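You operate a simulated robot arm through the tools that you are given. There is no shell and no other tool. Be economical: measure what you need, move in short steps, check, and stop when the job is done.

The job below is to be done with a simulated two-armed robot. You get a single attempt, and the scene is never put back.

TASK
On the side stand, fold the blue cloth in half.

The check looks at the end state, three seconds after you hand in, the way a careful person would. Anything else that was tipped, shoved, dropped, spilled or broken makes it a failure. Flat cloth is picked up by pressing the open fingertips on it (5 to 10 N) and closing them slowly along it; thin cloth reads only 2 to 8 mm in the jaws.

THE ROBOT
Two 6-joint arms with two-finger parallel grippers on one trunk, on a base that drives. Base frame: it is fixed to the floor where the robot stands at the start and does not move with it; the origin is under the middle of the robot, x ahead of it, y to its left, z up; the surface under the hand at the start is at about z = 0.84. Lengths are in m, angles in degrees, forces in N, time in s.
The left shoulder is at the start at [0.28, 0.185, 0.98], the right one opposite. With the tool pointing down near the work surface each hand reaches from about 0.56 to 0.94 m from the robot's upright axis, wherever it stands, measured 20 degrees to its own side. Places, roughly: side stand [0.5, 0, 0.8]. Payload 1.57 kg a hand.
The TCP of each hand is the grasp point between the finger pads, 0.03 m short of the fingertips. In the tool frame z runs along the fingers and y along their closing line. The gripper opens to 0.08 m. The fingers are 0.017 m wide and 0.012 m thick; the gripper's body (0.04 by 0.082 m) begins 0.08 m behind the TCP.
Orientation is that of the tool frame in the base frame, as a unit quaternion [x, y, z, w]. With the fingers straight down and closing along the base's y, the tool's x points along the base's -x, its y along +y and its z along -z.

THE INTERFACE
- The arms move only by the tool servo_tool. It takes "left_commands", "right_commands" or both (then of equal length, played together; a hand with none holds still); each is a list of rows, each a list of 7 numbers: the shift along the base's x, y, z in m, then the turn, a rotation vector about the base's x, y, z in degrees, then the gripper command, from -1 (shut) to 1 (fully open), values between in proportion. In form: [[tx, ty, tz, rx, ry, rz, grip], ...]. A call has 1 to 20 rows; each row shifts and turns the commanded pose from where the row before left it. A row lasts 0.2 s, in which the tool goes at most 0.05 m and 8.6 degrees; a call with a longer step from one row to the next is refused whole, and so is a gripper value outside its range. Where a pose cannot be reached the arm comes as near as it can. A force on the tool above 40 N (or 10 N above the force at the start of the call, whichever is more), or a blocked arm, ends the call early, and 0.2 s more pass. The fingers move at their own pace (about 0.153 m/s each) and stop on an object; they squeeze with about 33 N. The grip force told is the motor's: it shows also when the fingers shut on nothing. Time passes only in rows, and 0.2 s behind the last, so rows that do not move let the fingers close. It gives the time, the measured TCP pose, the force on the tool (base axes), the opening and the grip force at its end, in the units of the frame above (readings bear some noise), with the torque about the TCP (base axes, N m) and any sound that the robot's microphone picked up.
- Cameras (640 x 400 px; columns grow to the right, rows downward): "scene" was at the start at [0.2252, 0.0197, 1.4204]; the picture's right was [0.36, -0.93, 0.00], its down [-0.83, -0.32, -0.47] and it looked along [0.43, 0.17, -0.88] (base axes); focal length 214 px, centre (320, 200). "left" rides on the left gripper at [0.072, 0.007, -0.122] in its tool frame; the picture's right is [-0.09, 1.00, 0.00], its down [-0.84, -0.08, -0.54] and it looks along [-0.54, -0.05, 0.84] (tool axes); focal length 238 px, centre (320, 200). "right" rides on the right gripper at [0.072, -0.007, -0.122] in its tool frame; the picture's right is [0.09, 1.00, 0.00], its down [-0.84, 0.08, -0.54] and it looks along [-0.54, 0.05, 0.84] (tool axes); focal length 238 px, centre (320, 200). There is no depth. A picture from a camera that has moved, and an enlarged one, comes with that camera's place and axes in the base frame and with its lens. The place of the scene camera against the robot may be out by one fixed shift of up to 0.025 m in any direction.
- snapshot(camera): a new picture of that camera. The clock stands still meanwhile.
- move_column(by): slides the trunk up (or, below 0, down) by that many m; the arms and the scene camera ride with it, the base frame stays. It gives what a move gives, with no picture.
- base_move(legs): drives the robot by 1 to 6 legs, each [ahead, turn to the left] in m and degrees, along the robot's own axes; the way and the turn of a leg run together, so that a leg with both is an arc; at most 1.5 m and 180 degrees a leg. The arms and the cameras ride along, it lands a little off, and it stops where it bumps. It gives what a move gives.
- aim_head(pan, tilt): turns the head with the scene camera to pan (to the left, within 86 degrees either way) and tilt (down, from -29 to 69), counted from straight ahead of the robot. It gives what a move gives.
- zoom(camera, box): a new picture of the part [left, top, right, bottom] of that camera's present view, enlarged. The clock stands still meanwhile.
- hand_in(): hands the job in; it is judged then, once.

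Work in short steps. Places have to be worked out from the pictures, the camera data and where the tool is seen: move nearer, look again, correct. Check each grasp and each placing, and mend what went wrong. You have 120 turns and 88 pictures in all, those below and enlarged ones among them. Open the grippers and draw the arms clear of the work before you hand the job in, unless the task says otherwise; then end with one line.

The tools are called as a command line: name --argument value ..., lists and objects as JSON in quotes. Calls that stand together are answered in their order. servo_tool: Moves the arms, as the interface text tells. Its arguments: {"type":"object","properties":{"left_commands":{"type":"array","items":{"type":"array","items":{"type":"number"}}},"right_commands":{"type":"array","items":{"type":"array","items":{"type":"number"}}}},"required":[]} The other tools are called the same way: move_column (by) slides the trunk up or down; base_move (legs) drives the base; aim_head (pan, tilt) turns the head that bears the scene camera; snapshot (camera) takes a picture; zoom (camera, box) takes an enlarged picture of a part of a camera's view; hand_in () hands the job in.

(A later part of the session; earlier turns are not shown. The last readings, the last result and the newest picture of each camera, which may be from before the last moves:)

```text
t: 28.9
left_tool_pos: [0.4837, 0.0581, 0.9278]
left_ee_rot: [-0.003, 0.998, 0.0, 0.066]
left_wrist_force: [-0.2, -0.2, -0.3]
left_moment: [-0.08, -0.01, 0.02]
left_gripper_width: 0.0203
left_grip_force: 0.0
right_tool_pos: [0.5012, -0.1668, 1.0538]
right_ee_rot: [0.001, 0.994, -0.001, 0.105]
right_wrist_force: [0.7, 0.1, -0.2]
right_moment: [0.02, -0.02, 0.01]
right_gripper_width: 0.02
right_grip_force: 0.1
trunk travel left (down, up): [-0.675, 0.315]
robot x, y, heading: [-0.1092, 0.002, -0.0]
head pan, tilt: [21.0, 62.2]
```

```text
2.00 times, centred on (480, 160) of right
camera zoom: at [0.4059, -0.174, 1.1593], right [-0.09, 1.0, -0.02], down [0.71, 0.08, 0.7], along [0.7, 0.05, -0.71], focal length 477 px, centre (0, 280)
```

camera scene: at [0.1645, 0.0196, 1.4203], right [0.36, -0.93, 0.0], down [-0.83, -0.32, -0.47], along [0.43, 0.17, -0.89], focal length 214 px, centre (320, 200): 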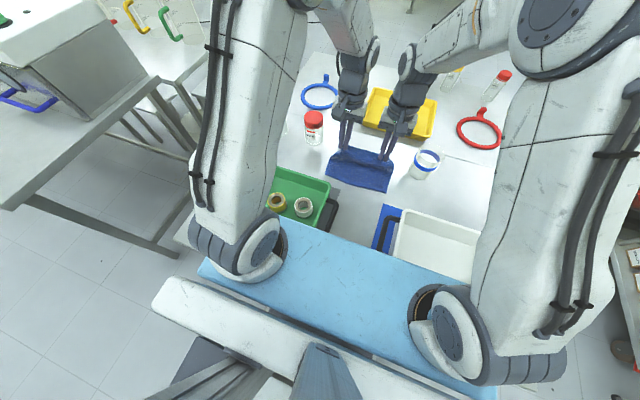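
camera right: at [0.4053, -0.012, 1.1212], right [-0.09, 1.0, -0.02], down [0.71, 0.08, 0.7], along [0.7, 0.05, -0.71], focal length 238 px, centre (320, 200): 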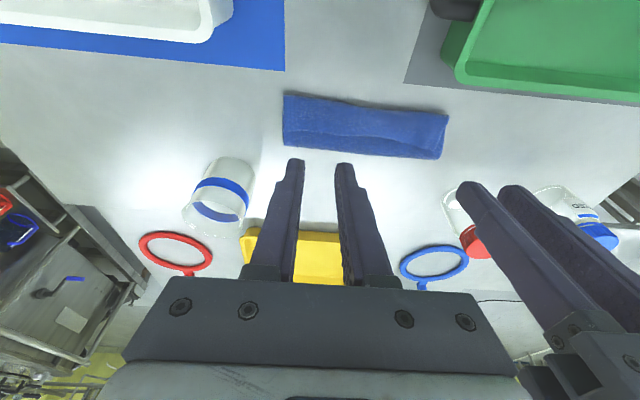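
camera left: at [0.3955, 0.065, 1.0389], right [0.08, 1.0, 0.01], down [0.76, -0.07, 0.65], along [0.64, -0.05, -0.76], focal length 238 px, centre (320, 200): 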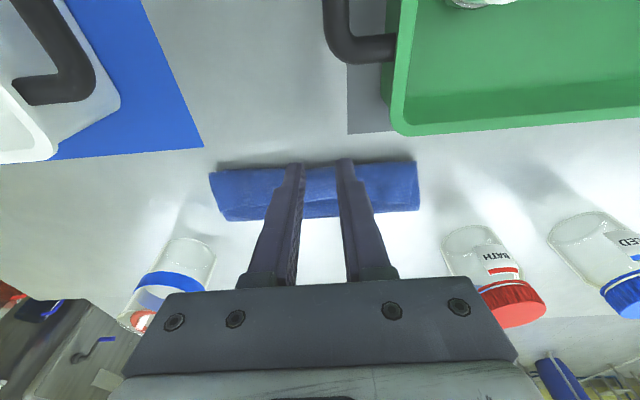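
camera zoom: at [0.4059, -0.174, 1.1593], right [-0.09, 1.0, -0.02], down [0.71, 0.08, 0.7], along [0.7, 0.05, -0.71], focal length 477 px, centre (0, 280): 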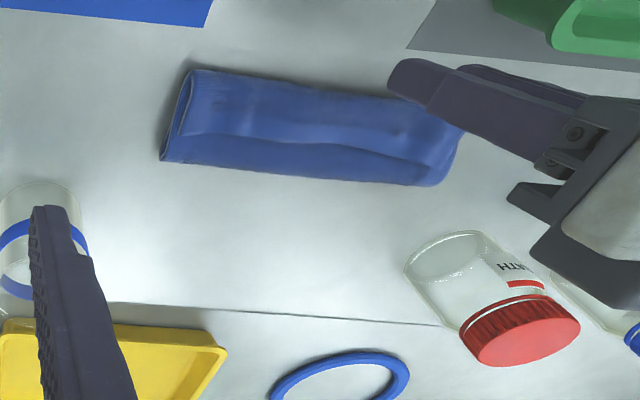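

servo_tool --left_commands '[[0.0, 0.04, 0.04, 0, 0, 0, -0.5], [0.0, 0.04, 0.03, 0, 0, 0, -0.5], [0, 0.03, 0.02, 0, 0, 0, -0.5], [0, 0, 0, 0, 0, 0, -0.5]]' --right_commands '[[0, 0, -0.03, 0, 0, 0, -0.5], [0.01, 0, -0.03, 0, 0, 0, -0.5], [0.01, 0, -0.02, 0, 0, 0, -0.5], [0, 0, -0.01, 0, 0, 0, -0.5]]'

zoom --camera "right" --box '[340, 40, 640, 230]'

```text
refused: row 1 steps farther than a row can; nothing moved
```

```text
2.11 times, centred on (490, 135) of right
camera zoom: at [0.4059, -0.174, 1.1593], right [-0.09, 1.0, -0.02], down [0.71, 0.08, 0.7], along [0.7, 0.05, -0.71], focal length 502 px, centre (-38, 337)
```

zoom: 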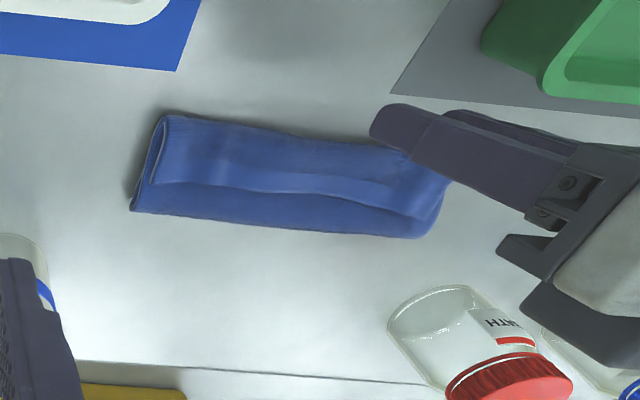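

That row was too long; I repeat with shorter steps to get a close, low view of the cloth's end.

servo_tool --left_commands '[[0.0, 0.03, 0.03, 0, 0, 0, -0.5], [0.0, 0.03, 0.03, 0, 0, 0, -0.5], [0, 0.03, 0.02, 0, 0, 0, -0.5], [0, 0.03, 0, 0, 0, 0, -0.5]]' --right_commands '[[0, 0, -0.03, 0, 0, 0, -0.5], [0, 0, -0.03, 0, 0, 0, -0.5], [0.0, 0.01, -0.03, 0, 0, 0, -0.5], [0, 0.01, -0.02, 0, 0, 0, -0.5]]'

zoom --camera "right" --box '[340, 40, 640, 230]'

```text
t: 29.9
left_tool_pos: [0.4845, 0.179, 1.0081]
left_ee_rot: [-0.003, 0.998, 0.0, 0.066]
left_wrist_force: [-0.7, 0.4, 0.4]
left_moment: [-0.01, -0.02, 0.02]
left_gripper_width: 0.0199
left_grip_force: 0.1
right_tool_pos: [0.5001, -0.1474, 0.9433]
right_ee_rot: [-0.001, 0.994, 0.001, 0.106]
right_wrist_force: [-0.1, -0.4, -0.1]
right_moment: [0.0, -0.02, 0.0]
right_gripper_width: 0.0201
right_grip_force: 0.1
trunk travel left (down, up): [-0.675, 0.315]
robot x, y, heading: [-0.1121, 0.0002, -0.2]
head pan, tilt: [21.0, 62.2]
```

```text
2.11 times, centred on (490, 135) of right
camera zoom: at [0.4051, -0.1532, 1.0486], right [-0.09, 1.0, -0.02], down [0.71, 0.08, 0.7], along [0.7, 0.05, -0.71], focal length 502 px, centre (-38, 337)
```

zoom: 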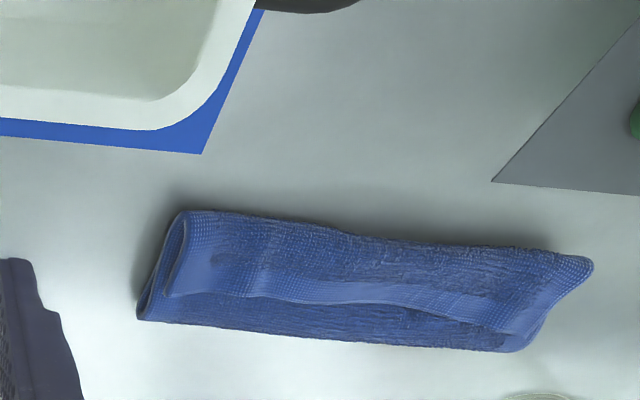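

zoom --camera "right" --box '[395, 125, 495, 200]'

zoom --camera "left" --box '[150, 90, 320, 210]'

```text
5.33 times, centred on (445, 162) of right
camera zoom: at [0.4051, -0.1532, 1.0486], right [-0.09, 1.0, -0.02], down [0.71, 0.08, 0.7], along [0.7, 0.05, -0.71], focal length 1271 px, centre (-347, 400)
```

zoom: 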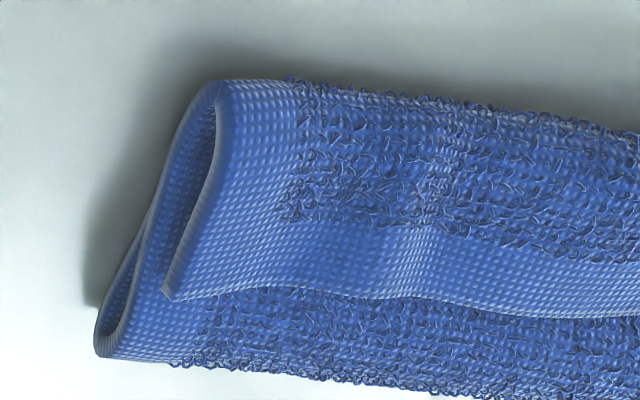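

```text
3.33 times, centred on (235, 150) of left
camera zoom: at [0.3962, 0.1866, 1.1193], right [0.09, 1.0, 0.01], down [0.76, -0.07, 0.65], along [0.64, -0.05, -0.76], focal length 794 px, centre (603, 367)
```

zoom: 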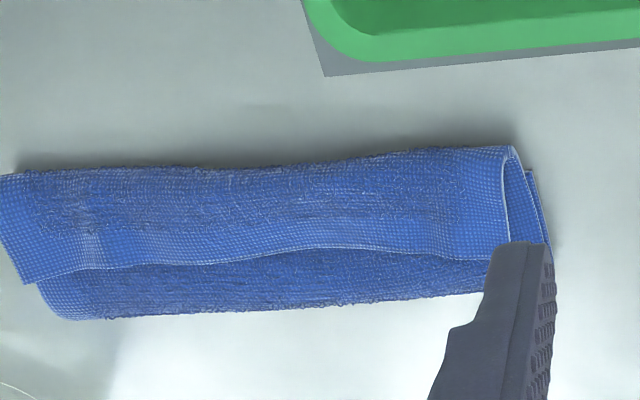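

Confirmed: the gripped border folded back, so the cloth lies in three layers. I'll grip that top hem, carry it back to unfold, then refold, releasing in mid-air so the flap falls open. First I position the hands above the hem, tilted 32°.

servo_tool --left_commands '[[0, -0.016, 0, 0, 6.6, 0, -0.3], [0, -0.016, 0, 0, 6.6, 0, -0.3], [0.02, -0.016, -0.01, 0, 6.6, 0, -0.3], [0.025, -0.016, -0.02, 0, 6.6, 0, -0.3], [0.025, 0, -0.02, 0, 6.6, 0, -0.3], [0.02, 0, -0.02, 0, 6.6, 0, -0.3], [0, 0, 0, 0, 0, 0, -0.3]]' --right_commands '[[0, 0.028, 0.02, 0, 7.3, 0, -0.3], [0, 0.028, 0.02, 0, 7.3, 0, -0.3], [0, 0.028, 0, 0, 7.3, 0, -0.3], [0.02, 0.028, 0, 0, 7.3, 0, -0.3], [0.025, 0, -0.02, 0, 7.3, 0, -0.3], [0.022, 0, -0.02, 0, 7.3, 0, -0.3], [0, 0, 0, 0, 0, 0, -0.3]]'

snapshot --camera "left"

snapshot --camera "right"

```text
t: 31.5
left_tool_pos: [0.5749, 0.115, 0.9369]
left_ee_rot: [-0.003, 0.961, 0.0, -0.278]
left_wrist_force: [0.2, -0.3, -0.8]
left_moment: [-0.01, 0.02, 0.0]
left_gripper_width: 0.0283
left_grip_force: 0.0
right_tool_pos: [0.5709, -0.0354, 0.9442]
right_ee_rot: [0.001, 0.962, 0.0, -0.275]
right_wrist_force: [0.7, -0.1, 0.0]
right_moment: [0.0, 0.02, -0.02]
right_gripper_width: 0.0279
right_grip_force: 0.0
trunk travel left (down, up): [-0.675, 0.315]
robot x, y, heading: [-0.1137, 0.0019, -0.1]
head pan, tilt: [21.0, 62.2]
```

```text
53 pictures are left
camera left: at [0.5786, 0.1214, 1.0788], right [0.07, 1.0, -0.05], down [1.0, -0.07, 0.01], along [0.01, -0.05, -1.0], focal length 238 px, centre (320, 200)
```

left: 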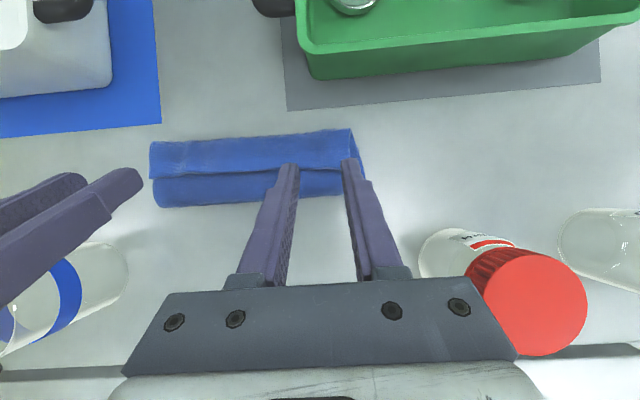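

```text
52 pictures are left
camera right: at [0.5744, -0.0412, 1.087], right [-0.08, 1.0, 0.05], down [1.0, 0.08, 0.02], along [0.01, 0.05, -1.0], focal length 238 px, centre (320, 200)
```

right: 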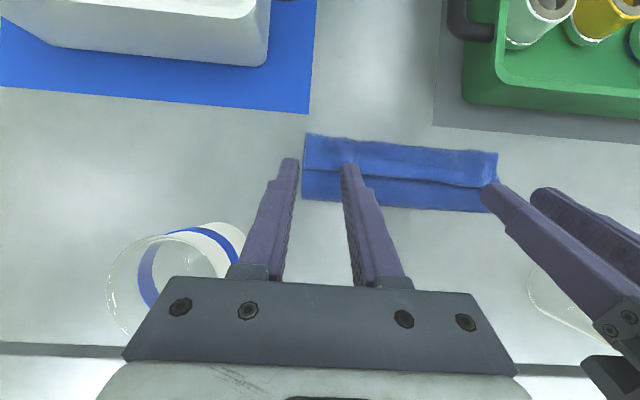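

From straight above, the hem lies at x≈0.557 (left) to 0.548 (right), the near fold at 0.513 and the far fold at 0.577. I set the tips just inside the hem and go down.

servo_tool --left_commands '[[-0.009, 0.001, -0.015, 0, 0, 0, -0.3], [-0.009, 0.001, -0.015, 0, 0, 0, -0.3], [0, 0, -0.015, 0, 0, 0, -0.3], [0, 0, 0, 0, 0, 0, -0.3]]' --right_commands '[[-0.01, 0.008, -0.018, 0, 0, 0, -0.3], [-0.011, 0.009, -0.018, 0, 0, 0, -0.3], [0, 0, -0.017, 0, 0, 0, -0.3], [0, 0, 0, 0, 0, 0, -0.3]]'

snapshot --camera "left"

snapshot --camera "right"

```text
t: 32.5
left_tool_pos: [0.5562, 0.117, 0.8928]
left_ee_rot: [-0.003, 0.961, 0.001, -0.276]
left_wrist_force: [0.5, -0.2, 0.2]
left_moment: [0.0, 0.01, 0.03]
left_gripper_width: 0.028
left_grip_force: 0.1
right_tool_pos: [0.5486, -0.0176, 0.8936]
right_ee_rot: [0.0, 0.962, -0.001, -0.273]
right_wrist_force: [-0.9, 1.5, 0.5]
right_moment: [0.0, -0.02, 0.05]
right_gripper_width: 0.0278
right_grip_force: 0.1
trunk travel left (down, up): [-0.675, 0.315]
robot x, y, heading: [-0.1133, -0.0024, 0.1]
head pan, tilt: [21.0, 62.2]
```

```text
51 pictures are left
camera left: at [0.5596, 0.1242, 1.034], right [0.07, 1.0, -0.05], down [1.0, -0.07, 0.01], along [0.01, -0.05, -1.0], focal length 238 px, centre (320, 200)
```

left: 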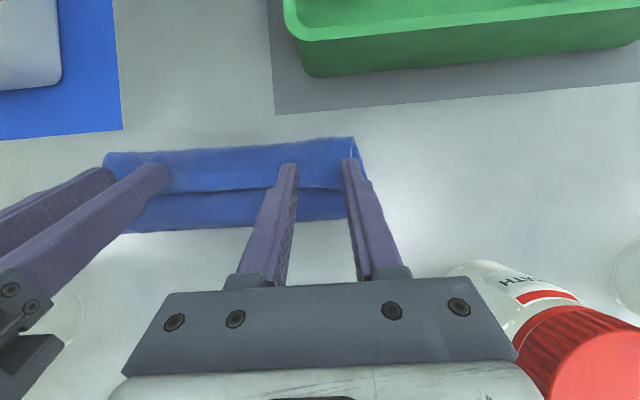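

```text
50 pictures are left
camera right: at [0.5521, -0.0236, 1.0357], right [-0.08, 1.0, 0.05], down [1.0, 0.08, 0.02], along [0.02, 0.05, -1.0], focal length 238 px, centre (320, 200)
```

right: 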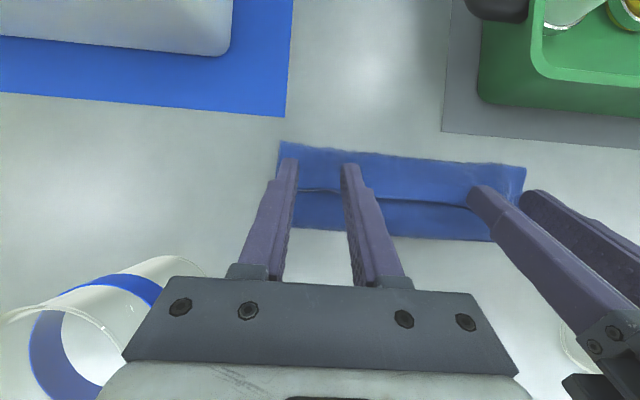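

Positions match the hem. I descend gently to touch.

servo_tool --left_commands '[[0, 0.002, -0.003, 0, 0, 0, -0.3], [0, 0, -0.003, 0, 0, 0, -0.3], [0, 0, -0.003, 0, 0, 0, -0.3], [0, 0, 0, 0, 0, 0, -0.3]]' --right_commands '[[0, 0.002, -0.003, 0, 0, 0, -0.3], [0, 0, -0.003, 0, 0, 0, -0.3], [0, 0, -0.003, 0, 0, 0, -0.3], [0, 0, 0, 0, 0, 0, -0.3]]'

```text
t: 33.5
left_tool_pos: [0.5575, 0.119, 0.882]
left_ee_rot: [-0.003, 0.961, 0.0, -0.276]
left_wrist_force: [0.2, 0.1, 1.2]
left_moment: [-0.03, 0.05, 0.04]
left_gripper_width: 0.0279
left_grip_force: 0.1
right_tool_pos: [0.5478, -0.0159, 0.8825]
right_ee_rot: [0.0, 0.962, 0.0, -0.274]
right_wrist_force: [0.3, 0.0, 0.8]
right_moment: [-0.01, -0.01, 0.01]
right_gripper_width: 0.028
right_grip_force: 0.2
trunk travel left (down, up): [-0.675, 0.315]
robot x, y, heading: [-0.1093, -0.0034, -0.1]
head pan, tilt: [21.0, 62.2]
```

servo_tool --left_commands '[[0, 0, -0.002, 0, 0, 0, -0.3], [0, 0, -0.001, 0, 0, 0, -0.3], [0, 0, 0, 0, 0, 0, -0.3]]' --right_commands '[[0, 0, -0.002, 0, 0, 0, -0.3], [0, 0, -0.001, 0, 0, 0, -0.3], [0, 0, 0, 0, 0, 0, -0.3]]'

```text
t: 34.3
left_tool_pos: [0.5564, 0.1181, 0.8814]
left_ee_rot: [-0.003, 0.961, 0.001, -0.277]
left_wrist_force: [-0.3, -0.5, 1.4]
left_moment: [0.0, 0.0, 0.0]
left_gripper_width: 0.0281
left_grip_force: 0.0
right_tool_pos: [0.5478, -0.0151, 0.8803]
right_ee_rot: [0.001, 0.962, 0.001, -0.274]
right_wrist_force: [1.6, -0.6, 1.9]
right_moment: [-0.02, 0.01, -0.01]
right_gripper_width: 0.0279
right_grip_force: 0.1
trunk travel left (down, up): [-0.675, 0.315]
robot x, y, heading: [-0.1112, 0.0014, 0.1]
head pan, tilt: [21.0, 62.2]
```

Only slight forces, as the layers are compressing; continuing down in 1 mm steps.

servo_tool --left_commands '[[0, 0, -0.001, 0, 0, 0, -0.3], [0, 0, -0.001, 0, 0, 0, -0.3], [0, 0, -0.001, 0, 0, 0, -0.3], [0, 0, 0, 0, 0, 0, -0.3]]' --right_commands '[[0, 0, -0.001, 0, 0, 0, -0.3], [0, 0, -0.001, 0, 0, 0, -0.3], [0, 0, -0.001, 0, 0, 0, -0.3], [0, 0, 0, 0, 0, 0, -0.3]]'

```text
t: 35.3
left_tool_pos: [0.556, 0.1174, 0.8765]
left_ee_rot: [-0.003, 0.961, 0.0, -0.276]
left_wrist_force: [0.5, 0.9, 7.2]
left_moment: [0.03, 0.08, -0.04]
left_gripper_width: 0.0278
left_grip_force: 0.1
right_tool_pos: [0.547, -0.0158, 0.8788]
right_ee_rot: [0.0, 0.962, 0.0, -0.273]
right_wrist_force: [0.0, -1.0, 7.5]
right_moment: [-0.02, 0.06, 0.0]
right_gripper_width: 0.0276
right_grip_force: 0.0
trunk travel left (down, up): [-0.675, 0.315]
robot x, y, heading: [-0.1113, 0.0023, 0.0]
head pan, tilt: [21.0, 62.2]
```

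About 7 N on each side. Closing slowly.

servo_tool --left_commands '[[0, 0, 0, 0, 0, 0, -0.37], [0, 0, 0, 0, 0, 0, -0.44], [0, 0, 0, 0, 0, 0, -0.51], [0, 0, 0, 0, 0, 0, -0.58], [0, 0, 0, 0, 0, 0, -0.65], [0, 0, 0, 0, 0, 0, -0.72], [0, 0, 0, 0, 0, 0, -0.79], [0, 0, 0, 0, 0, 0, -0.86], [0, 0, 0, 0, 0, 0, -0.93], [0, 0, 0, 0, 0, 0, -1], [0, 0, 0, 0, 0, 0, -1], [0, 0, 0, 0, 0, 0, -1]]' --right_commands '[[0, 0, 0, 0, 0, 0, -0.37], [0, 0, 0, 0, 0, 0, -0.44], [0, 0, 0, 0, 0, 0, -0.51], [0, 0, 0, 0, 0, 0, -0.58], [0, 0, 0, 0, 0, 0, -0.65], [0, 0, 0, 0, 0, 0, -0.72], [0, 0, 0, 0, 0, 0, -0.79], [0, 0, 0, 0, 0, 0, -0.86], [0, 0, 0, 0, 0, 0, -0.93], [0, 0, 0, 0, 0, 0, -1], [0, 0, 0, 0, 0, 0, -1], [0, 0, 0, 0, 0, 0, -1]]'

snapshot --camera "left"

```text
t: 37.9
left_tool_pos: [0.5557, 0.118, 0.8778]
left_ee_rot: [-0.003, 0.961, 0.001, -0.277]
left_wrist_force: [0.2, -5.4, 7.7]
left_moment: [-0.15, 0.06, 0.09]
left_gripper_width: 0.0036
left_grip_force: 24.2
right_tool_pos: [0.5472, -0.0168, 0.8767]
right_ee_rot: [-0.001, 0.962, -0.001, -0.273]
right_wrist_force: [0.4, 3.3, 7.5]
right_moment: [0.16, 0.07, -0.06]
right_gripper_width: 0.0039
right_grip_force: 24.4
trunk travel left (down, up): [-0.675, 0.315]
robot x, y, heading: [-0.1114, 0.0012, -0.2]
head pan, tilt: [21.0, 62.2]
```

```text
49 pictures are left
camera left: at [0.559, 0.1259, 1.019], right [0.07, 1.0, -0.05], down [1.0, -0.07, 0.01], along [0.01, -0.05, -1.0], focal length 238 px, centre (320, 200)
```

left: 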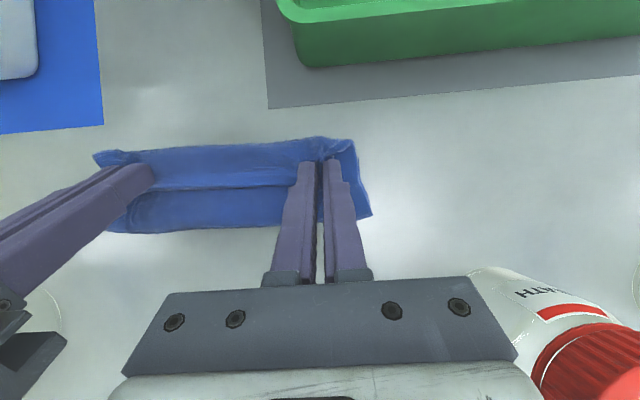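

Both jaws hold just the flap (3.6 and 3.9 mm). I lift and carry it up to a standing position above mid-cloth, to see where the bottom layer lies.

servo_tool --left_commands '[[0, -0.001, 0.015, 0, 0, 0, -1], [0.008, 0, 0.02, 0, 0, 0, -1], [0.02, 0, 0.015, 0, 0, 0, -1], [0.025, 0, 0.007, 0, 0, 0, -1], [0, 0, 0, 0, 0, 0, -1]]' --right_commands '[[0, 0.001, 0.015, 0, 0, 0, -1], [0.015, 0, 0.02, 0, 0, 0, -1], [0.022, 0, 0.015, 0, 0, 0, -1], [0.025, 0, 0.007, 0, 0, 0, -1], [0, 0, 0, 0, 0, 0, -1]]'

snapshot --camera "left"

snapshot --camera "right"

```text
t: 39.1
left_tool_pos: [0.6078, 0.1183, 0.9318]
left_ee_rot: [-0.003, 0.961, 0.001, -0.277]
left_wrist_force: [0.2, -4.1, 0.2]
left_moment: [-0.11, 0.0, 0.05]
left_gripper_width: 0.0036
left_grip_force: 24.7
right_tool_pos: [0.61, -0.0144, 0.9337]
right_ee_rot: [0.0, 0.962, 0.0, -0.273]
right_wrist_force: [-0.1, 3.0, -0.1]
right_moment: [0.09, 0.03, -0.04]
right_gripper_width: 0.0034
right_grip_force: 24.3
trunk travel left (down, up): [-0.675, 0.315]
robot x, y, heading: [-0.1136, 0.0015, 0.0]
head pan, tilt: [21.0, 62.2]
```

```text
48 pictures are left
camera left: at [0.6114, 0.1257, 1.0748], right [0.07, 1.0, -0.05], down [1.0, -0.07, 0.01], along [0.01, -0.05, -1.0], focal length 238 px, centre (320, 200)
```

left: 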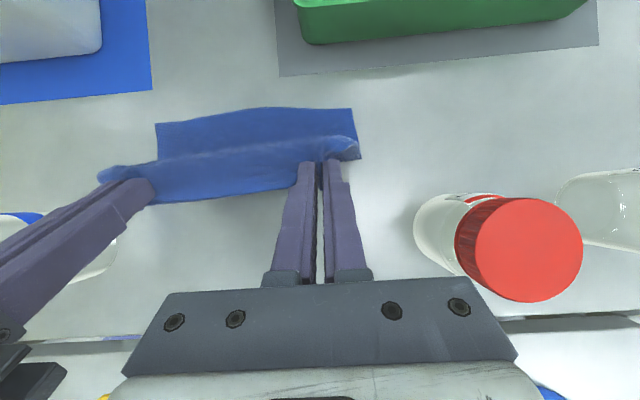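

```text
47 pictures are left
camera right: at [0.6137, -0.0217, 1.0768], right [-0.08, 1.0, 0.05], down [1.0, 0.08, 0.02], along [0.02, 0.05, -1.0], focal length 238 px, centre (320, 200)
```

right: 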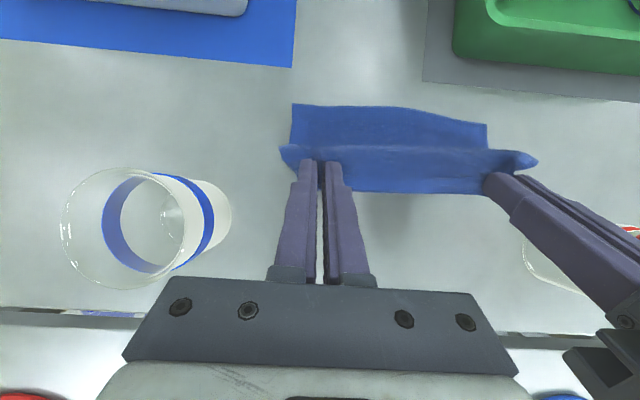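

The bottom layer is undisturbed (near edge at x≈0.525), so I can redo the second half straight away. I rotate the hands about 50° while keeping the sheet standing.

servo_tool --left_commands '[[-0.0059, 0, -0.0014, 0, -7.4, 0, -1], [-0.0059, 0, -0.0014, 0, -7.4, 0, -1], [-0.0059, 0, -0.0014, 0, -7.4, 0, -1], [-0.0059, 0, -0.0014, 0, -7.4, 0, -1], [-0.0059, 0, -0.0014, 0, -7.4, 0, -1], [-0.0059, 0, -0.0014, 0, -7.4, 0, -1], [-0.0059, 0, -0.0014, 0, -7.4, 0, -1], [0, 0, 0, 0, 0, 0, -1]]' --right_commands '[[-0.0062, 0, -0.0016, 0, -7.4, 0, -1], [-0.0062, 0, -0.0016, 0, -7.4, 0, -1], [-0.0062, 0, -0.0016, 0, -7.4, 0, -1], [-0.0062, 0, -0.0016, 0, -7.4, 0, -1], [-0.0062, 0, -0.0016, 0, -7.4, 0, -1], [-0.0062, 0, -0.0016, 0, -7.4, 0, -1], [-0.0062, 0, -0.0016, 0, -7.4, 0, -1], [0, 0, 0, 0, 0, 0, -1]]'

snapshot --camera "right"

```text
t: 40.9
left_tool_pos: [0.5665, 0.116, 0.9244]
left_ee_rot: [-0.004, 0.985, -0.001, 0.171]
left_wrist_force: [-0.4, 0.4, -0.1]
left_moment: [0.01, 0.02, 0.01]
left_gripper_width: 0.0037
left_grip_force: 24.1
right_tool_pos: [0.566, -0.0141, 0.9235]
right_ee_rot: [0.001, 0.985, 0.0, 0.175]
right_wrist_force: [-0.2, 1.3, 0.7]
right_moment: [-0.02, 0.01, 0.08]
right_gripper_width: 0.0031
right_grip_force: 24.4
trunk travel left (down, up): [-0.675, 0.315]
robot x, y, heading: [-0.112, 0.0024, -0.3]
head pan, tilt: [21.0, 62.2]
```

```text
46 pictures are left
camera right: at [0.4574, -0.0205, 1.0144], right [-0.09, 1.0, -0.03], down [0.6, 0.08, 0.8], along [0.8, 0.05, -0.6], focal length 238 px, centre (320, 200)
```

right: 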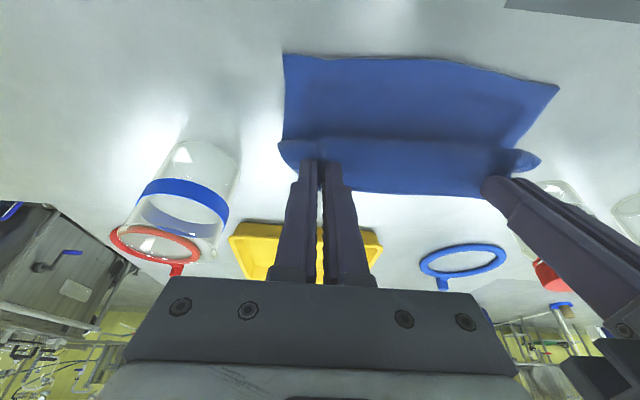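

−20° was reached with no limit here; trying a further 16°.

servo_tool --left_commands '[[-0.003, 0, -0.003, 0, -8, 0, -1], [-0.003, 0, -0.003, 0, -8, 0, -1], [0, 0, 0, 0, 0, 0, -1]]' --right_commands '[[-0.003, 0, -0.003, 0, -8, 0, -1], [-0.003, 0, -0.003, 0, -8, 0, -1], [0, 0, 0, 0, 0, 0, -1]]'

```text
t: 41.7
left_tool_pos: [0.5665, 0.1282, 0.9219]
left_ee_rot: [-0.009, 0.976, 0.027, 0.216]
left_wrist_force: [-1.2, -31.6, 0.0]
left_moment: [-0.86, -0.01, -0.51]
left_gripper_width: 0.0058
left_grip_force: 25.5
left hand out of reach, approached as far as the arm can: row 1, 2
right_tool_pos: [0.5615, -0.0188, 0.9177]
right_ee_rot: [0.001, 0.964, -0.013, 0.265]
right_wrist_force: [-0.7, 31.4, 0.0]
right_moment: [0.78, 0.0, 0.65]
right_gripper_width: 0.006
right_grip_force: 26.0
right hand out of reach, approached as far as the arm can: row 2
trunk travel left (down, up): [-0.675, 0.315]
robot x, y, heading: [-0.1104, 0.0026, -0.1]
head pan, tilt: [21.0, 62.2]
```

The limit is near −22° here. I undo the overshoot, recentre the hands, shift them ahead and then back the base another 7 cm to gain tilt range.

servo_tool --left_commands '[[0.002, -0.006, -0.002, -1.5, 3, 0, -1], [0.005, -0.006, -0.002, -1.5, 3, 0, -1], [0.018, 0, -0.004, 0, 0, 0, -1], [0.015, 0, -0.004, 0, 0, 0, -1], [0, 0, 0, 0, 0, 0, -1]]' --right_commands '[[0.005, 0.0025, -0.002, 0.7, 5, 0, -1], [0.007, 0.0025, -0.002, 0.8, 5, 0, -1], [0.018, 0, -0.002, 0, 0, 0, -1], [0.015, 0, -0.002, 0, 0, 0, -1], [0, 0, 0, 0, 0, 0, -1]]'

base_move --legs '[[-0.07, 0]]'

snapshot --camera "right"

```text
t: 42.9
left_tool_pos: [0.6011, 0.1293, 0.9111]
left_ee_rot: [-0.015, 0.981, 0.025, 0.191]
left_wrist_force: [0.7, -26.4, 0.1]
left_moment: [-0.76, -0.05, -0.42]
left_gripper_width: 0.0045
left_grip_force: 24.8
left hand out of reach, approached as far as the arm can: row 1, 2
right_tool_pos: [0.6087, -0.0161, 0.9112]
right_ee_rot: [0.006, 0.983, -0.003, 0.182]
right_wrist_force: [-1.4, 26.6, -1.0]
right_moment: [0.72, 0.02, 0.46]
right_gripper_width: 0.0049
right_grip_force: 25.3
trunk travel left (down, up): [-0.675, 0.315]
robot x, y, heading: [-0.1147, 0.0001, -0.1]
head pan, tilt: [21.0, 62.2]
```

```text
t: 43.9
left_tool_pos: [0.5303, 0.1286, 0.9107]
left_ee_rot: [-0.014, 0.981, 0.025, 0.192]
left_wrist_force: [2.2, -26.3, 0.2]
left_moment: [-0.78, -0.05, -0.41]
left_gripper_width: 0.0047
left_grip_force: 25.4
right_tool_pos: [0.5362, -0.0151, 0.911]
right_ee_rot: [0.005, 0.983, -0.004, 0.181]
right_wrist_force: [-0.9, 25.8, -0.7]
right_moment: [0.76, 0.04, 0.43]
right_gripper_width: 0.0048
right_grip_force: 25.4
trunk travel left (down, up): [-0.675, 0.315]
robot x, y, heading: [-0.1837, 0.0044, -0.2]
head pan, tilt: [21.0, 62.2]
```

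```text
45 pictures are left
camera right: at [0.4264, -0.02, 1.0001], right [-0.07, 1.0, -0.04], down [0.59, 0.07, 0.8], along [0.8, 0.04, -0.59], focal length 238 px, centre (320, 200)
```

right: 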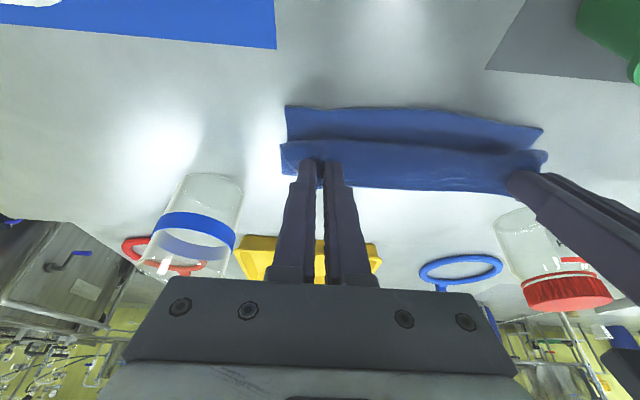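

Now recentre the left hand (y and roll) to release the 26 N tension.

servo_tool --left_commands '[[0.001, -0.006, 0, -1.4, 0, -0.8, -1], [0.001, -0.006, 0, -1.4, 0, -0.8, -1], [0, 0, 0, 0, 0, 0, -1]]' --right_commands '[[-0.002, 0.001, 0, 0, 0, 0, -1], [-0.002, 0.001, 0, 0, 0, 0, -1], [0, 0, 0, 0, 0, 0, -1]]'

```text
t: 44.7
left_tool_pos: [0.5315, 0.1161, 0.912]
left_ee_rot: [-0.004, 0.982, -0.002, 0.191]
left_wrist_force: [-0.8, -0.4, -0.3]
left_moment: [-0.02, 0.02, 0.03]
left_gripper_width: 0.0038
left_grip_force: 24.6
right_tool_pos: [0.5318, -0.0136, 0.9108]
right_ee_rot: [0.005, 0.983, -0.003, 0.182]
right_wrist_force: [-0.1, 0.7, -0.1]
right_moment: [-0.03, -0.01, -0.02]
right_gripper_width: 0.0034
right_grip_force: 24.6
trunk travel left (down, up): [-0.675, 0.315]
robot x, y, heading: [-0.1853, 0.0013, -0.1]
head pan, tilt: [21.0, 62.2]
```

Tension is gone and the tilt is −22°. I try 8° more in small steps.

servo_tool --left_commands '[[-0.0015, 0, -0.001, 0, -4, 0, -1], [-0.0015, 0, -0.001, 0, -4, 0, -1], [0, 0, 0, 0, 0, 0, -1]]' --right_commands '[[-0.0015, 0, -0.001, 0, -4, 0, -1], [-0.0015, 0, -0.001, 0, -4, 0, -1], [0, 0, 0, 0, 0, 0, -1]]'

```text
t: 45.5
left_tool_pos: [0.5331, 0.1233, 0.9108]
left_ee_rot: [-0.007, 0.977, 0.014, 0.211]
left_wrist_force: [1.0, -12.0, 0.4]
left_moment: [-0.35, -0.04, -0.18]
left_gripper_width: 0.0039
left_grip_force: 24.4
left hand out of reach, approached as far as the arm can: row 1, 2
right_tool_pos: [0.53, -0.0128, 0.9106]
right_ee_rot: [0.006, 0.972, -0.005, 0.235]
right_wrist_force: [-0.7, 11.6, -0.1]
right_moment: [0.29, 0.04, 0.21]
right_gripper_width: 0.0036
right_grip_force: 24.7
trunk travel left (down, up): [-0.675, 0.315]
robot x, y, heading: [-0.1848, 0.0005, -0.2]
head pan, tilt: [21.0, 62.2]
```

−24° is the practical limit. I recentre the left, then open while drifting slightly back so the flap falls towards the near edge, and lift clear.

servo_tool --left_commands '[[0, -0.006, 0, -1.5, 1, 0, -1], [0, 0, 0, 0, 0, 0, -1], [-0.008, 0, -0.002, 0, 1, 0, -1], [-0.012, 0, -0.002, 0, 1, 0, 0.0], [-0.012, 0, 0.0, 0, 1, 0, 0.4], [-0.005, 0, 0.005, 0, 1, 0, 0.4], [0, 0, 0.03, 0, 2, 0, 0.4], [0, 0, 0.04, 0, 2, 0, 0.4]]' --right_commands '[[0, 0, 0, 0, 1, 0, -1], [0, 0, 0, 0, 0, 0, -1], [-0.008, 0, -0.002, 0, 1, 0, -1], [-0.012, 0, -0.002, 0, 1, 0, 0.0], [-0.012, 0, 0.0, 0, 1, 0, 0.4], [-0.005, 0, 0.005, 0, 1, 0, 0.4], [0, 0, 0.03, 0, 2, 0, 0.4], [0, 0, 0.04, 0, 2, 0, 0.4]]'

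snapshot --camera "left"

snapshot --camera "right"

```text
t: 47.3
left_tool_pos: [0.4961, 0.119, 0.9826]
left_ee_rot: [-0.012, 0.991, 0.003, 0.132]
left_wrist_force: [0.3, 0.5, -0.1]
left_moment: [0.03, 0.02, -0.01]
left_gripper_width: 0.0557
left_grip_force: 0.0
right_tool_pos: [0.4901, -0.0132, 0.9809]
right_ee_rot: [0.006, 0.985, -0.004, 0.173]
right_wrist_force: [-0.3, 0.6, 0.5]
right_moment: [0.0, 0.01, 0.01]
right_gripper_width: 0.0557
right_grip_force: 0.0
trunk travel left (down, up): [-0.675, 0.315]
robot x, y, heading: [-0.1827, 0.0015, 0.1]
head pan, tilt: [21.0, 62.2]
```

```text
44 pictures are left
camera left: at [0.3939, 0.1244, 1.0811], right [0.07, 1.0, 0.03], down [0.67, -0.06, 0.74], along [0.74, -0.03, -0.67], focal length 238 px, centre (320, 200)
```

left: 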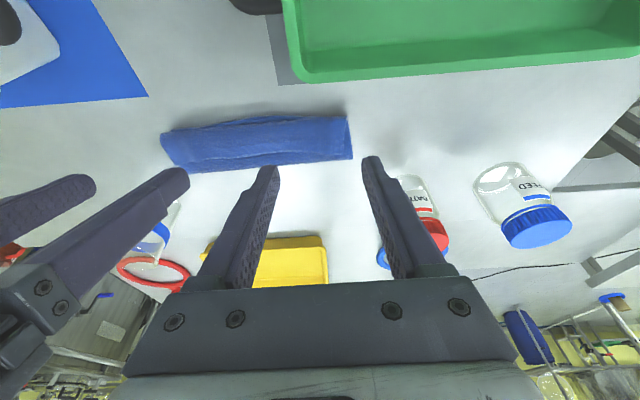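

```text
43 pictures are left
camera right: at [0.3831, -0.0172, 1.0722], right [-0.07, 1.0, -0.04], down [0.6, 0.07, 0.79], along [0.79, 0.04, -0.61], focal length 238 px, centre (320, 200)
```

right: 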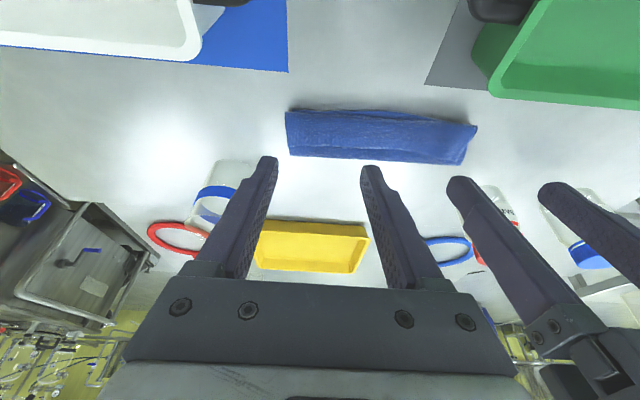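

The flap fell the right way with no folded-back hem in sight. Zooming in to check alignment.

zoom --camera "left" --box '[150, 90, 370, 190]'

zoom --camera "right" --box '[270, 85, 490, 185]'

```text
2.91 times, centred on (260, 140) of left
camera zoom: at [0.3939, 0.1244, 1.0811], right [0.07, 1.0, 0.03], down [0.67, -0.06, 0.74], along [0.74, -0.03, -0.67], focal length 693 px, centre (494, 374)
```

zoom: 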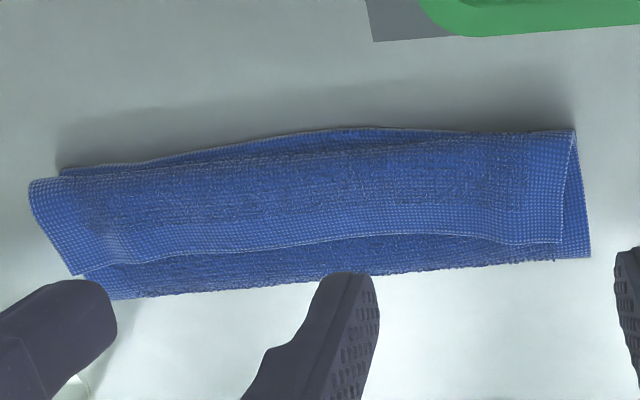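

```text
2.91 times, centred on (380, 135) of right
camera zoom: at [0.3831, -0.0172, 1.0722], right [-0.07, 1.0, -0.04], down [0.6, 0.07, 0.79], along [0.79, 0.04, -0.61], focal length 693 px, centre (146, 389)
```

zoom: 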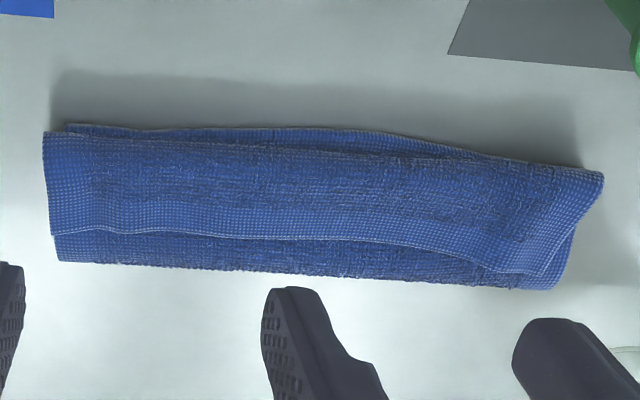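

The bottom hem is now properly at the near edge, but the top still has its border folded back on itself. I take a straight-down view before pushing that hem over with the fingertips.

servo_tool --left_commands '[[0.012, 0, 0.005, 0, 6.7, 0, 0.4], [0.012, 0, 0, 0, 6.7, 0, 0.4], [0.012, 0, 0, 0, 6.7, 0, 0.4], [0.012, 0, 0, 0, 6.7, 0, 0.4], [0.012, 0, 0, 0, 6.7, 0, 0.4], [0.012, 0, 0, 0, 6.7, 0, 0.4], [0.008, 0, 0, 0, 6.7, 0, 0.4]]' --right_commands '[[0.012, -0.015, 0.005, 0, 7.4, 0, 0.4], [0.012, -0.015, 0, 0, 7.4, 0, 0.4], [0.012, -0.01, 0, 0, 7.4, 0, 0.4], [0.012, 0, 0, 0, 7.4, 0, 0.4], [0.012, 0, 0, 0, 7.4, 0, 0.4], [0.012, 0, 0, 0, 7.4, 0, 0.4], [0.008, 0, 0, 0, 7.4, 0, 0.4]]'

snapshot --camera "left"

snapshot --camera "right"

```text
t: 48.9
left_tool_pos: [0.5743, 0.1205, 0.9876]
left_ee_rot: [-0.009, 0.962, 0.007, -0.272]
left_wrist_force: [-1.0, 0.5, -0.5]
left_moment: [0.03, -0.07, 0.03]
left_gripper_width: 0.0558
left_grip_force: 0.0
right_tool_pos: [0.5707, -0.0554, 0.9858]
right_ee_rot: [0.004, 0.961, -0.004, -0.276]
right_wrist_force: [0.3, 0.1, 1.0]
right_moment: [0.05, -0.07, -0.02]
right_gripper_width: 0.056
right_grip_force: 0.1
trunk travel left (down, up): [-0.675, 0.315]
robot x, y, heading: [-0.1819, -0.0002, -0.0]
head pan, tilt: [21.0, 62.2]
```

```text
40 pictures are left
camera left: at [0.5764, 0.1253, 1.1288], right [0.07, 1.0, -0.03], down [1.0, -0.06, 0.02], along [0.02, -0.03, -1.0], focal length 238 px, centre (320, 200)
```

left: 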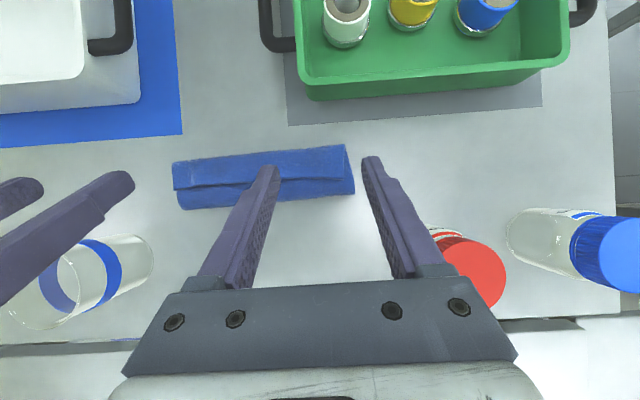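

```text
39 pictures are left
camera right: at [0.5753, -0.0587, 1.1281], right [-0.07, 1.0, 0.04], down [1.0, 0.07, 0.02], along [0.01, 0.04, -1.0], focal length 238 px, centre (320, 200)
```

right: 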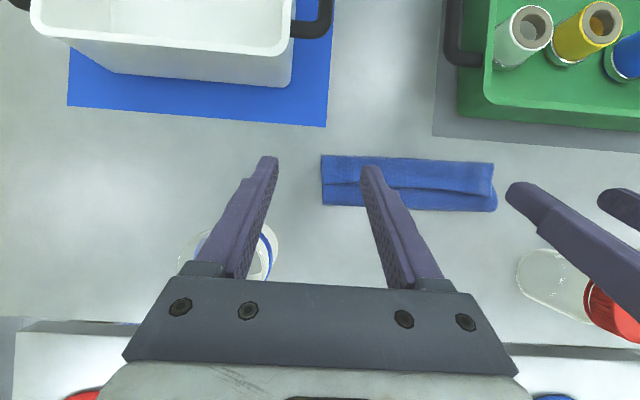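

zoom --camera "left" --box '[160, 130, 370, 220]'

zoom --camera "right" --box '[310, 140, 510, 220]'

```text
3.05 times, centred on (265, 175) of left
camera zoom: at [0.5764, 0.1253, 1.1288], right [0.07, 1.0, -0.03], down [1.0, -0.06, 0.02], along [0.02, -0.03, -1.0], focal length 726 px, centre (488, 276)
```

zoom: 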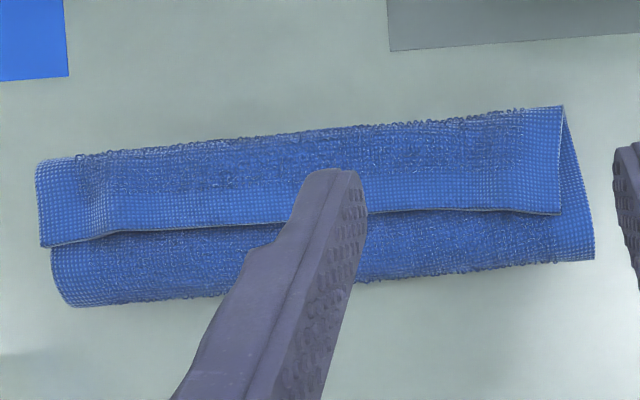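

```text
3.20 times, centred on (410, 180) of right
camera zoom: at [0.5753, -0.0587, 1.1281], right [-0.07, 1.0, 0.04], down [1.0, 0.07, 0.02], along [0.01, 0.04, -1.0], focal length 763 px, centre (32, 264)
```

zoom: 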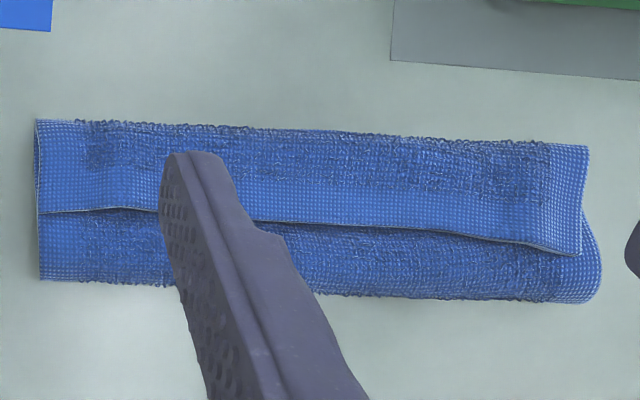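

The hem is at x≈0.559, near fold ≈0.522 and far fold ≈0.581. I'll straighten the hands, put the open fingertips just behind the hem (x≈0.573), and push it over towards the near side.

servo_tool --left_commands '[[0, -0.003, -0.01, 0, -8, 0, 0.4], [0, -0.003, -0.015, 0, -8, 0, 0.4], [0, -0.003, -0.02, 0, -8, 0, 0.4], [0, -0.002, -0.02, 0, -7.5, 0, 0.4], [0, 0, -0.015, 0, 0, 0, 0.4], [0, 0, 0, 0, 0, 0, 0.4]]' --right_commands '[[0.001, 0.012, -0.01, 0, -8, 0, 0.4], [0.001, 0.012, -0.015, 0, -8, 0, 0.4], [0.001, 0.012, -0.02, 0, -8, 0, 0.4], [0, 0.012, -0.02, 0, -8, 0, 0.4], [0, 0, -0.015, 0, 0, 0, 0.4], [0, 0, 0, 0, 0, 0, 0.4]]'

snapshot --camera "left"

snapshot --camera "right"

```text
t: 50.3
left_tool_pos: [0.5759, 0.1079, 0.9067]
left_ee_rot: [-0.011, 1.0, 0.005, -0.001]
left_wrist_force: [-0.3, -1.2, -0.1]
left_moment: [0.01, -0.03, 0.0]
left_gripper_width: 0.0562
left_grip_force: 0.0
right_tool_pos: [0.5756, -0.0041, 0.906]
right_ee_rot: [0.004, 1.0, -0.004, 0.002]
right_wrist_force: [-0.6, 0.1, -0.6]
right_moment: [-0.01, 0.01, -0.01]
right_gripper_width: 0.0558
right_grip_force: 0.0
trunk travel left (down, up): [-0.675, 0.315]
robot x, y, heading: [-0.1852, 0.0005, 0.2]
head pan, tilt: [21.0, 62.2]
```

```text
36 pictures are left
camera left: at [0.5034, 0.1135, 1.0284], right [0.07, 1.0, 0.01], down [0.84, -0.06, 0.54], along [0.54, -0.03, -0.84], focal length 238 px, centre (320, 200)
```

left: 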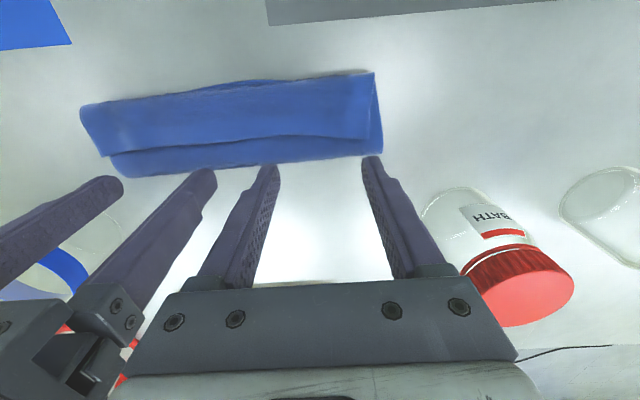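

```text
35 pictures are left
camera right: at [0.5035, -0.0088, 1.0293], right [-0.08, 1.0, -0.01], down [0.84, 0.07, 0.54], along [0.54, 0.04, -0.84], focal length 238 px, centre (320, 200)
```

right: 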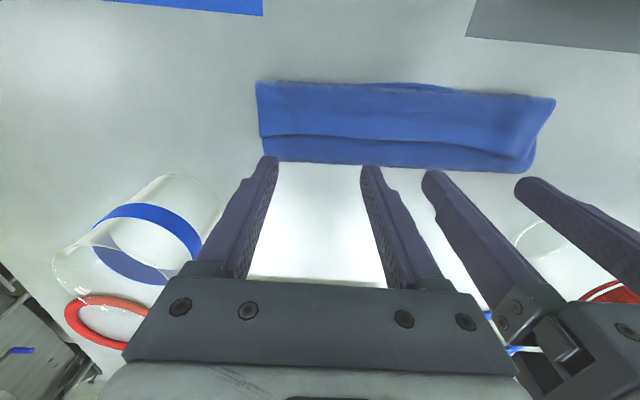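

The fingertips will land between hem (0.559) and far fold (0.584). Lowering to light contact.

servo_tool --left_commands '[[-0.002, 0, -0.01, 0, 0, 0, 0.4], [0, 0, -0.01, 0, 0, 0, 0.4], [0, 0, -0.005, 0, 0, 0, 0.4], [0, 0, -0.002, 0, 0, 0, 0.4], [0, 0, 0, 0, 0, 0, 0.4]]' --right_commands '[[-0.002, 0, -0.01, 0, 0, 0, 0.4], [0, 0, -0.01, 0, 0, 0, 0.4], [0, 0, -0.005, 0, 0, 0, 0.4], [0, 0, -0.002, 0, 0, 0, 0.4], [0, 0, 0, 0, 0, 0, 0.4]]'

snapshot --camera "right"

```text
t: 51.5
left_tool_pos: [0.5725, 0.1083, 0.8797]
left_ee_rot: [-0.01, 1.0, 0.006, -0.001]
left_wrist_force: [-0.7, 1.4, 1.0]
left_moment: [0.05, 0.02, 0.01]
left_gripper_width: 0.056
left_grip_force: 0.1
right_tool_pos: [0.5735, -0.0049, 0.8785]
right_ee_rot: [0.004, 1.0, -0.005, 0.002]
right_wrist_force: [0.7, 0.0, 1.7]
right_moment: [0.0, -0.01, -0.01]
right_gripper_width: 0.056
right_grip_force: 0.1
trunk travel left (down, up): [-0.675, 0.315]
robot x, y, heading: [-0.1849, 0.0023, -0.2]
head pan, tilt: [21.0, 62.2]
```

```text
34 pictures are left
camera right: at [0.5019, -0.0094, 1.0009], right [-0.08, 1.0, -0.01], down [0.84, 0.07, 0.54], along [0.54, 0.04, -0.84], focal length 238 px, centre (320, 200)
```

right: 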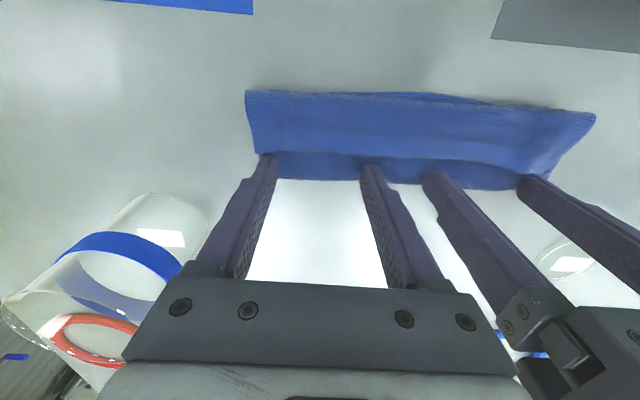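

The tips sit right behind the hem with light contact. Now I push 4 cm towards the near side.

servo_tool --left_commands '[[0, 0, -0.001, 0, 0, 0, 0.4], [-0.006, 0, 0, 0, 0, 0, 0.4], [-0.006, 0, 0, 0, 0, 0, 0.4], [-0.007, 0, 0, 0, 0, 0, 0.4], [-0.007, 0, 0, 0, 0, 0, 0.4], [-0.007, 0, 0, 0, 0, 0, 0.4], [-0.007, 0, 0, 0, 0, 0, 0.4], [0, 0, 0, 0, 0, 0, 0.4]]' --right_commands '[[0, 0, -0.0005, 0, 0, 0, 0.4], [-0.006, 0, 0, 0, 0, 0, 0.4], [-0.006, 0, 0, 0, 0, 0, 0.4], [-0.007, 0, 0, 0, 0, 0, 0.4], [-0.007, 0, 0, 0, 0, 0, 0.4], [-0.007, 0, 0, 0, 0, 0, 0.4], [-0.007, 0, 0, 0, 0, 0, 0.4], [0, 0, 0, 0, 0, 0, 0.4]]'

snapshot --camera "right"

snapshot --camera "left"

```text
t: 53.3
left_tool_pos: [0.5312, 0.1098, 0.8794]
left_ee_rot: [-0.011, 1.0, 0.005, -0.001]
left_wrist_force: [1.0, 0.1, 1.9]
left_moment: [0.02, -0.02, 0.01]
left_gripper_width: 0.0561
left_grip_force: 0.0
right_tool_pos: [0.534, -0.0068, 0.8783]
right_ee_rot: [0.005, 1.0, -0.004, 0.0]
right_wrist_force: [-0.5, 1.3, 0.7]
right_moment: [0.05, 0.0, -0.01]
right_gripper_width: 0.0557
right_grip_force: 0.1
trunk travel left (down, up): [-0.675, 0.315]
robot x, y, heading: [-0.1803, -0.0008, -0.1]
head pan, tilt: [21.0, 62.2]
```

```text
33 pictures are left
camera right: at [0.4616, -0.0098, 1.0004], right [-0.08, 1.0, -0.01], down [0.84, 0.07, 0.54], along [0.54, 0.04, -0.84], focal length 238 px, centre (320, 200)
```

right: 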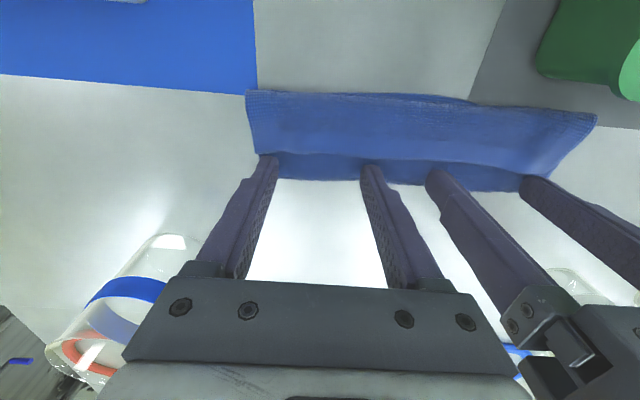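

```text
32 pictures are left
camera left: at [0.46, 0.1141, 1.0015], right [0.07, 1.0, 0.01], down [0.84, -0.06, 0.54], along [0.54, -0.03, -0.84], focal length 238 px, centre (320, 200)
```

left: 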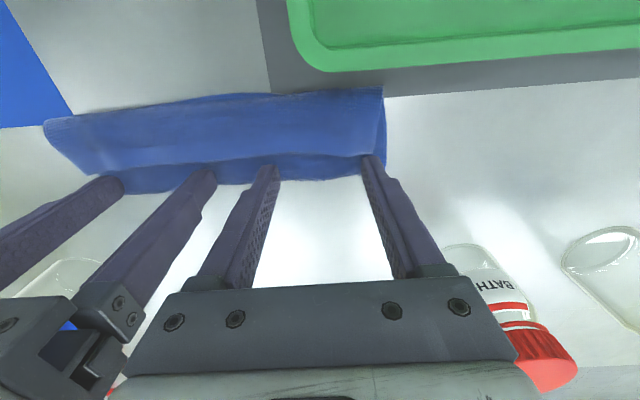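

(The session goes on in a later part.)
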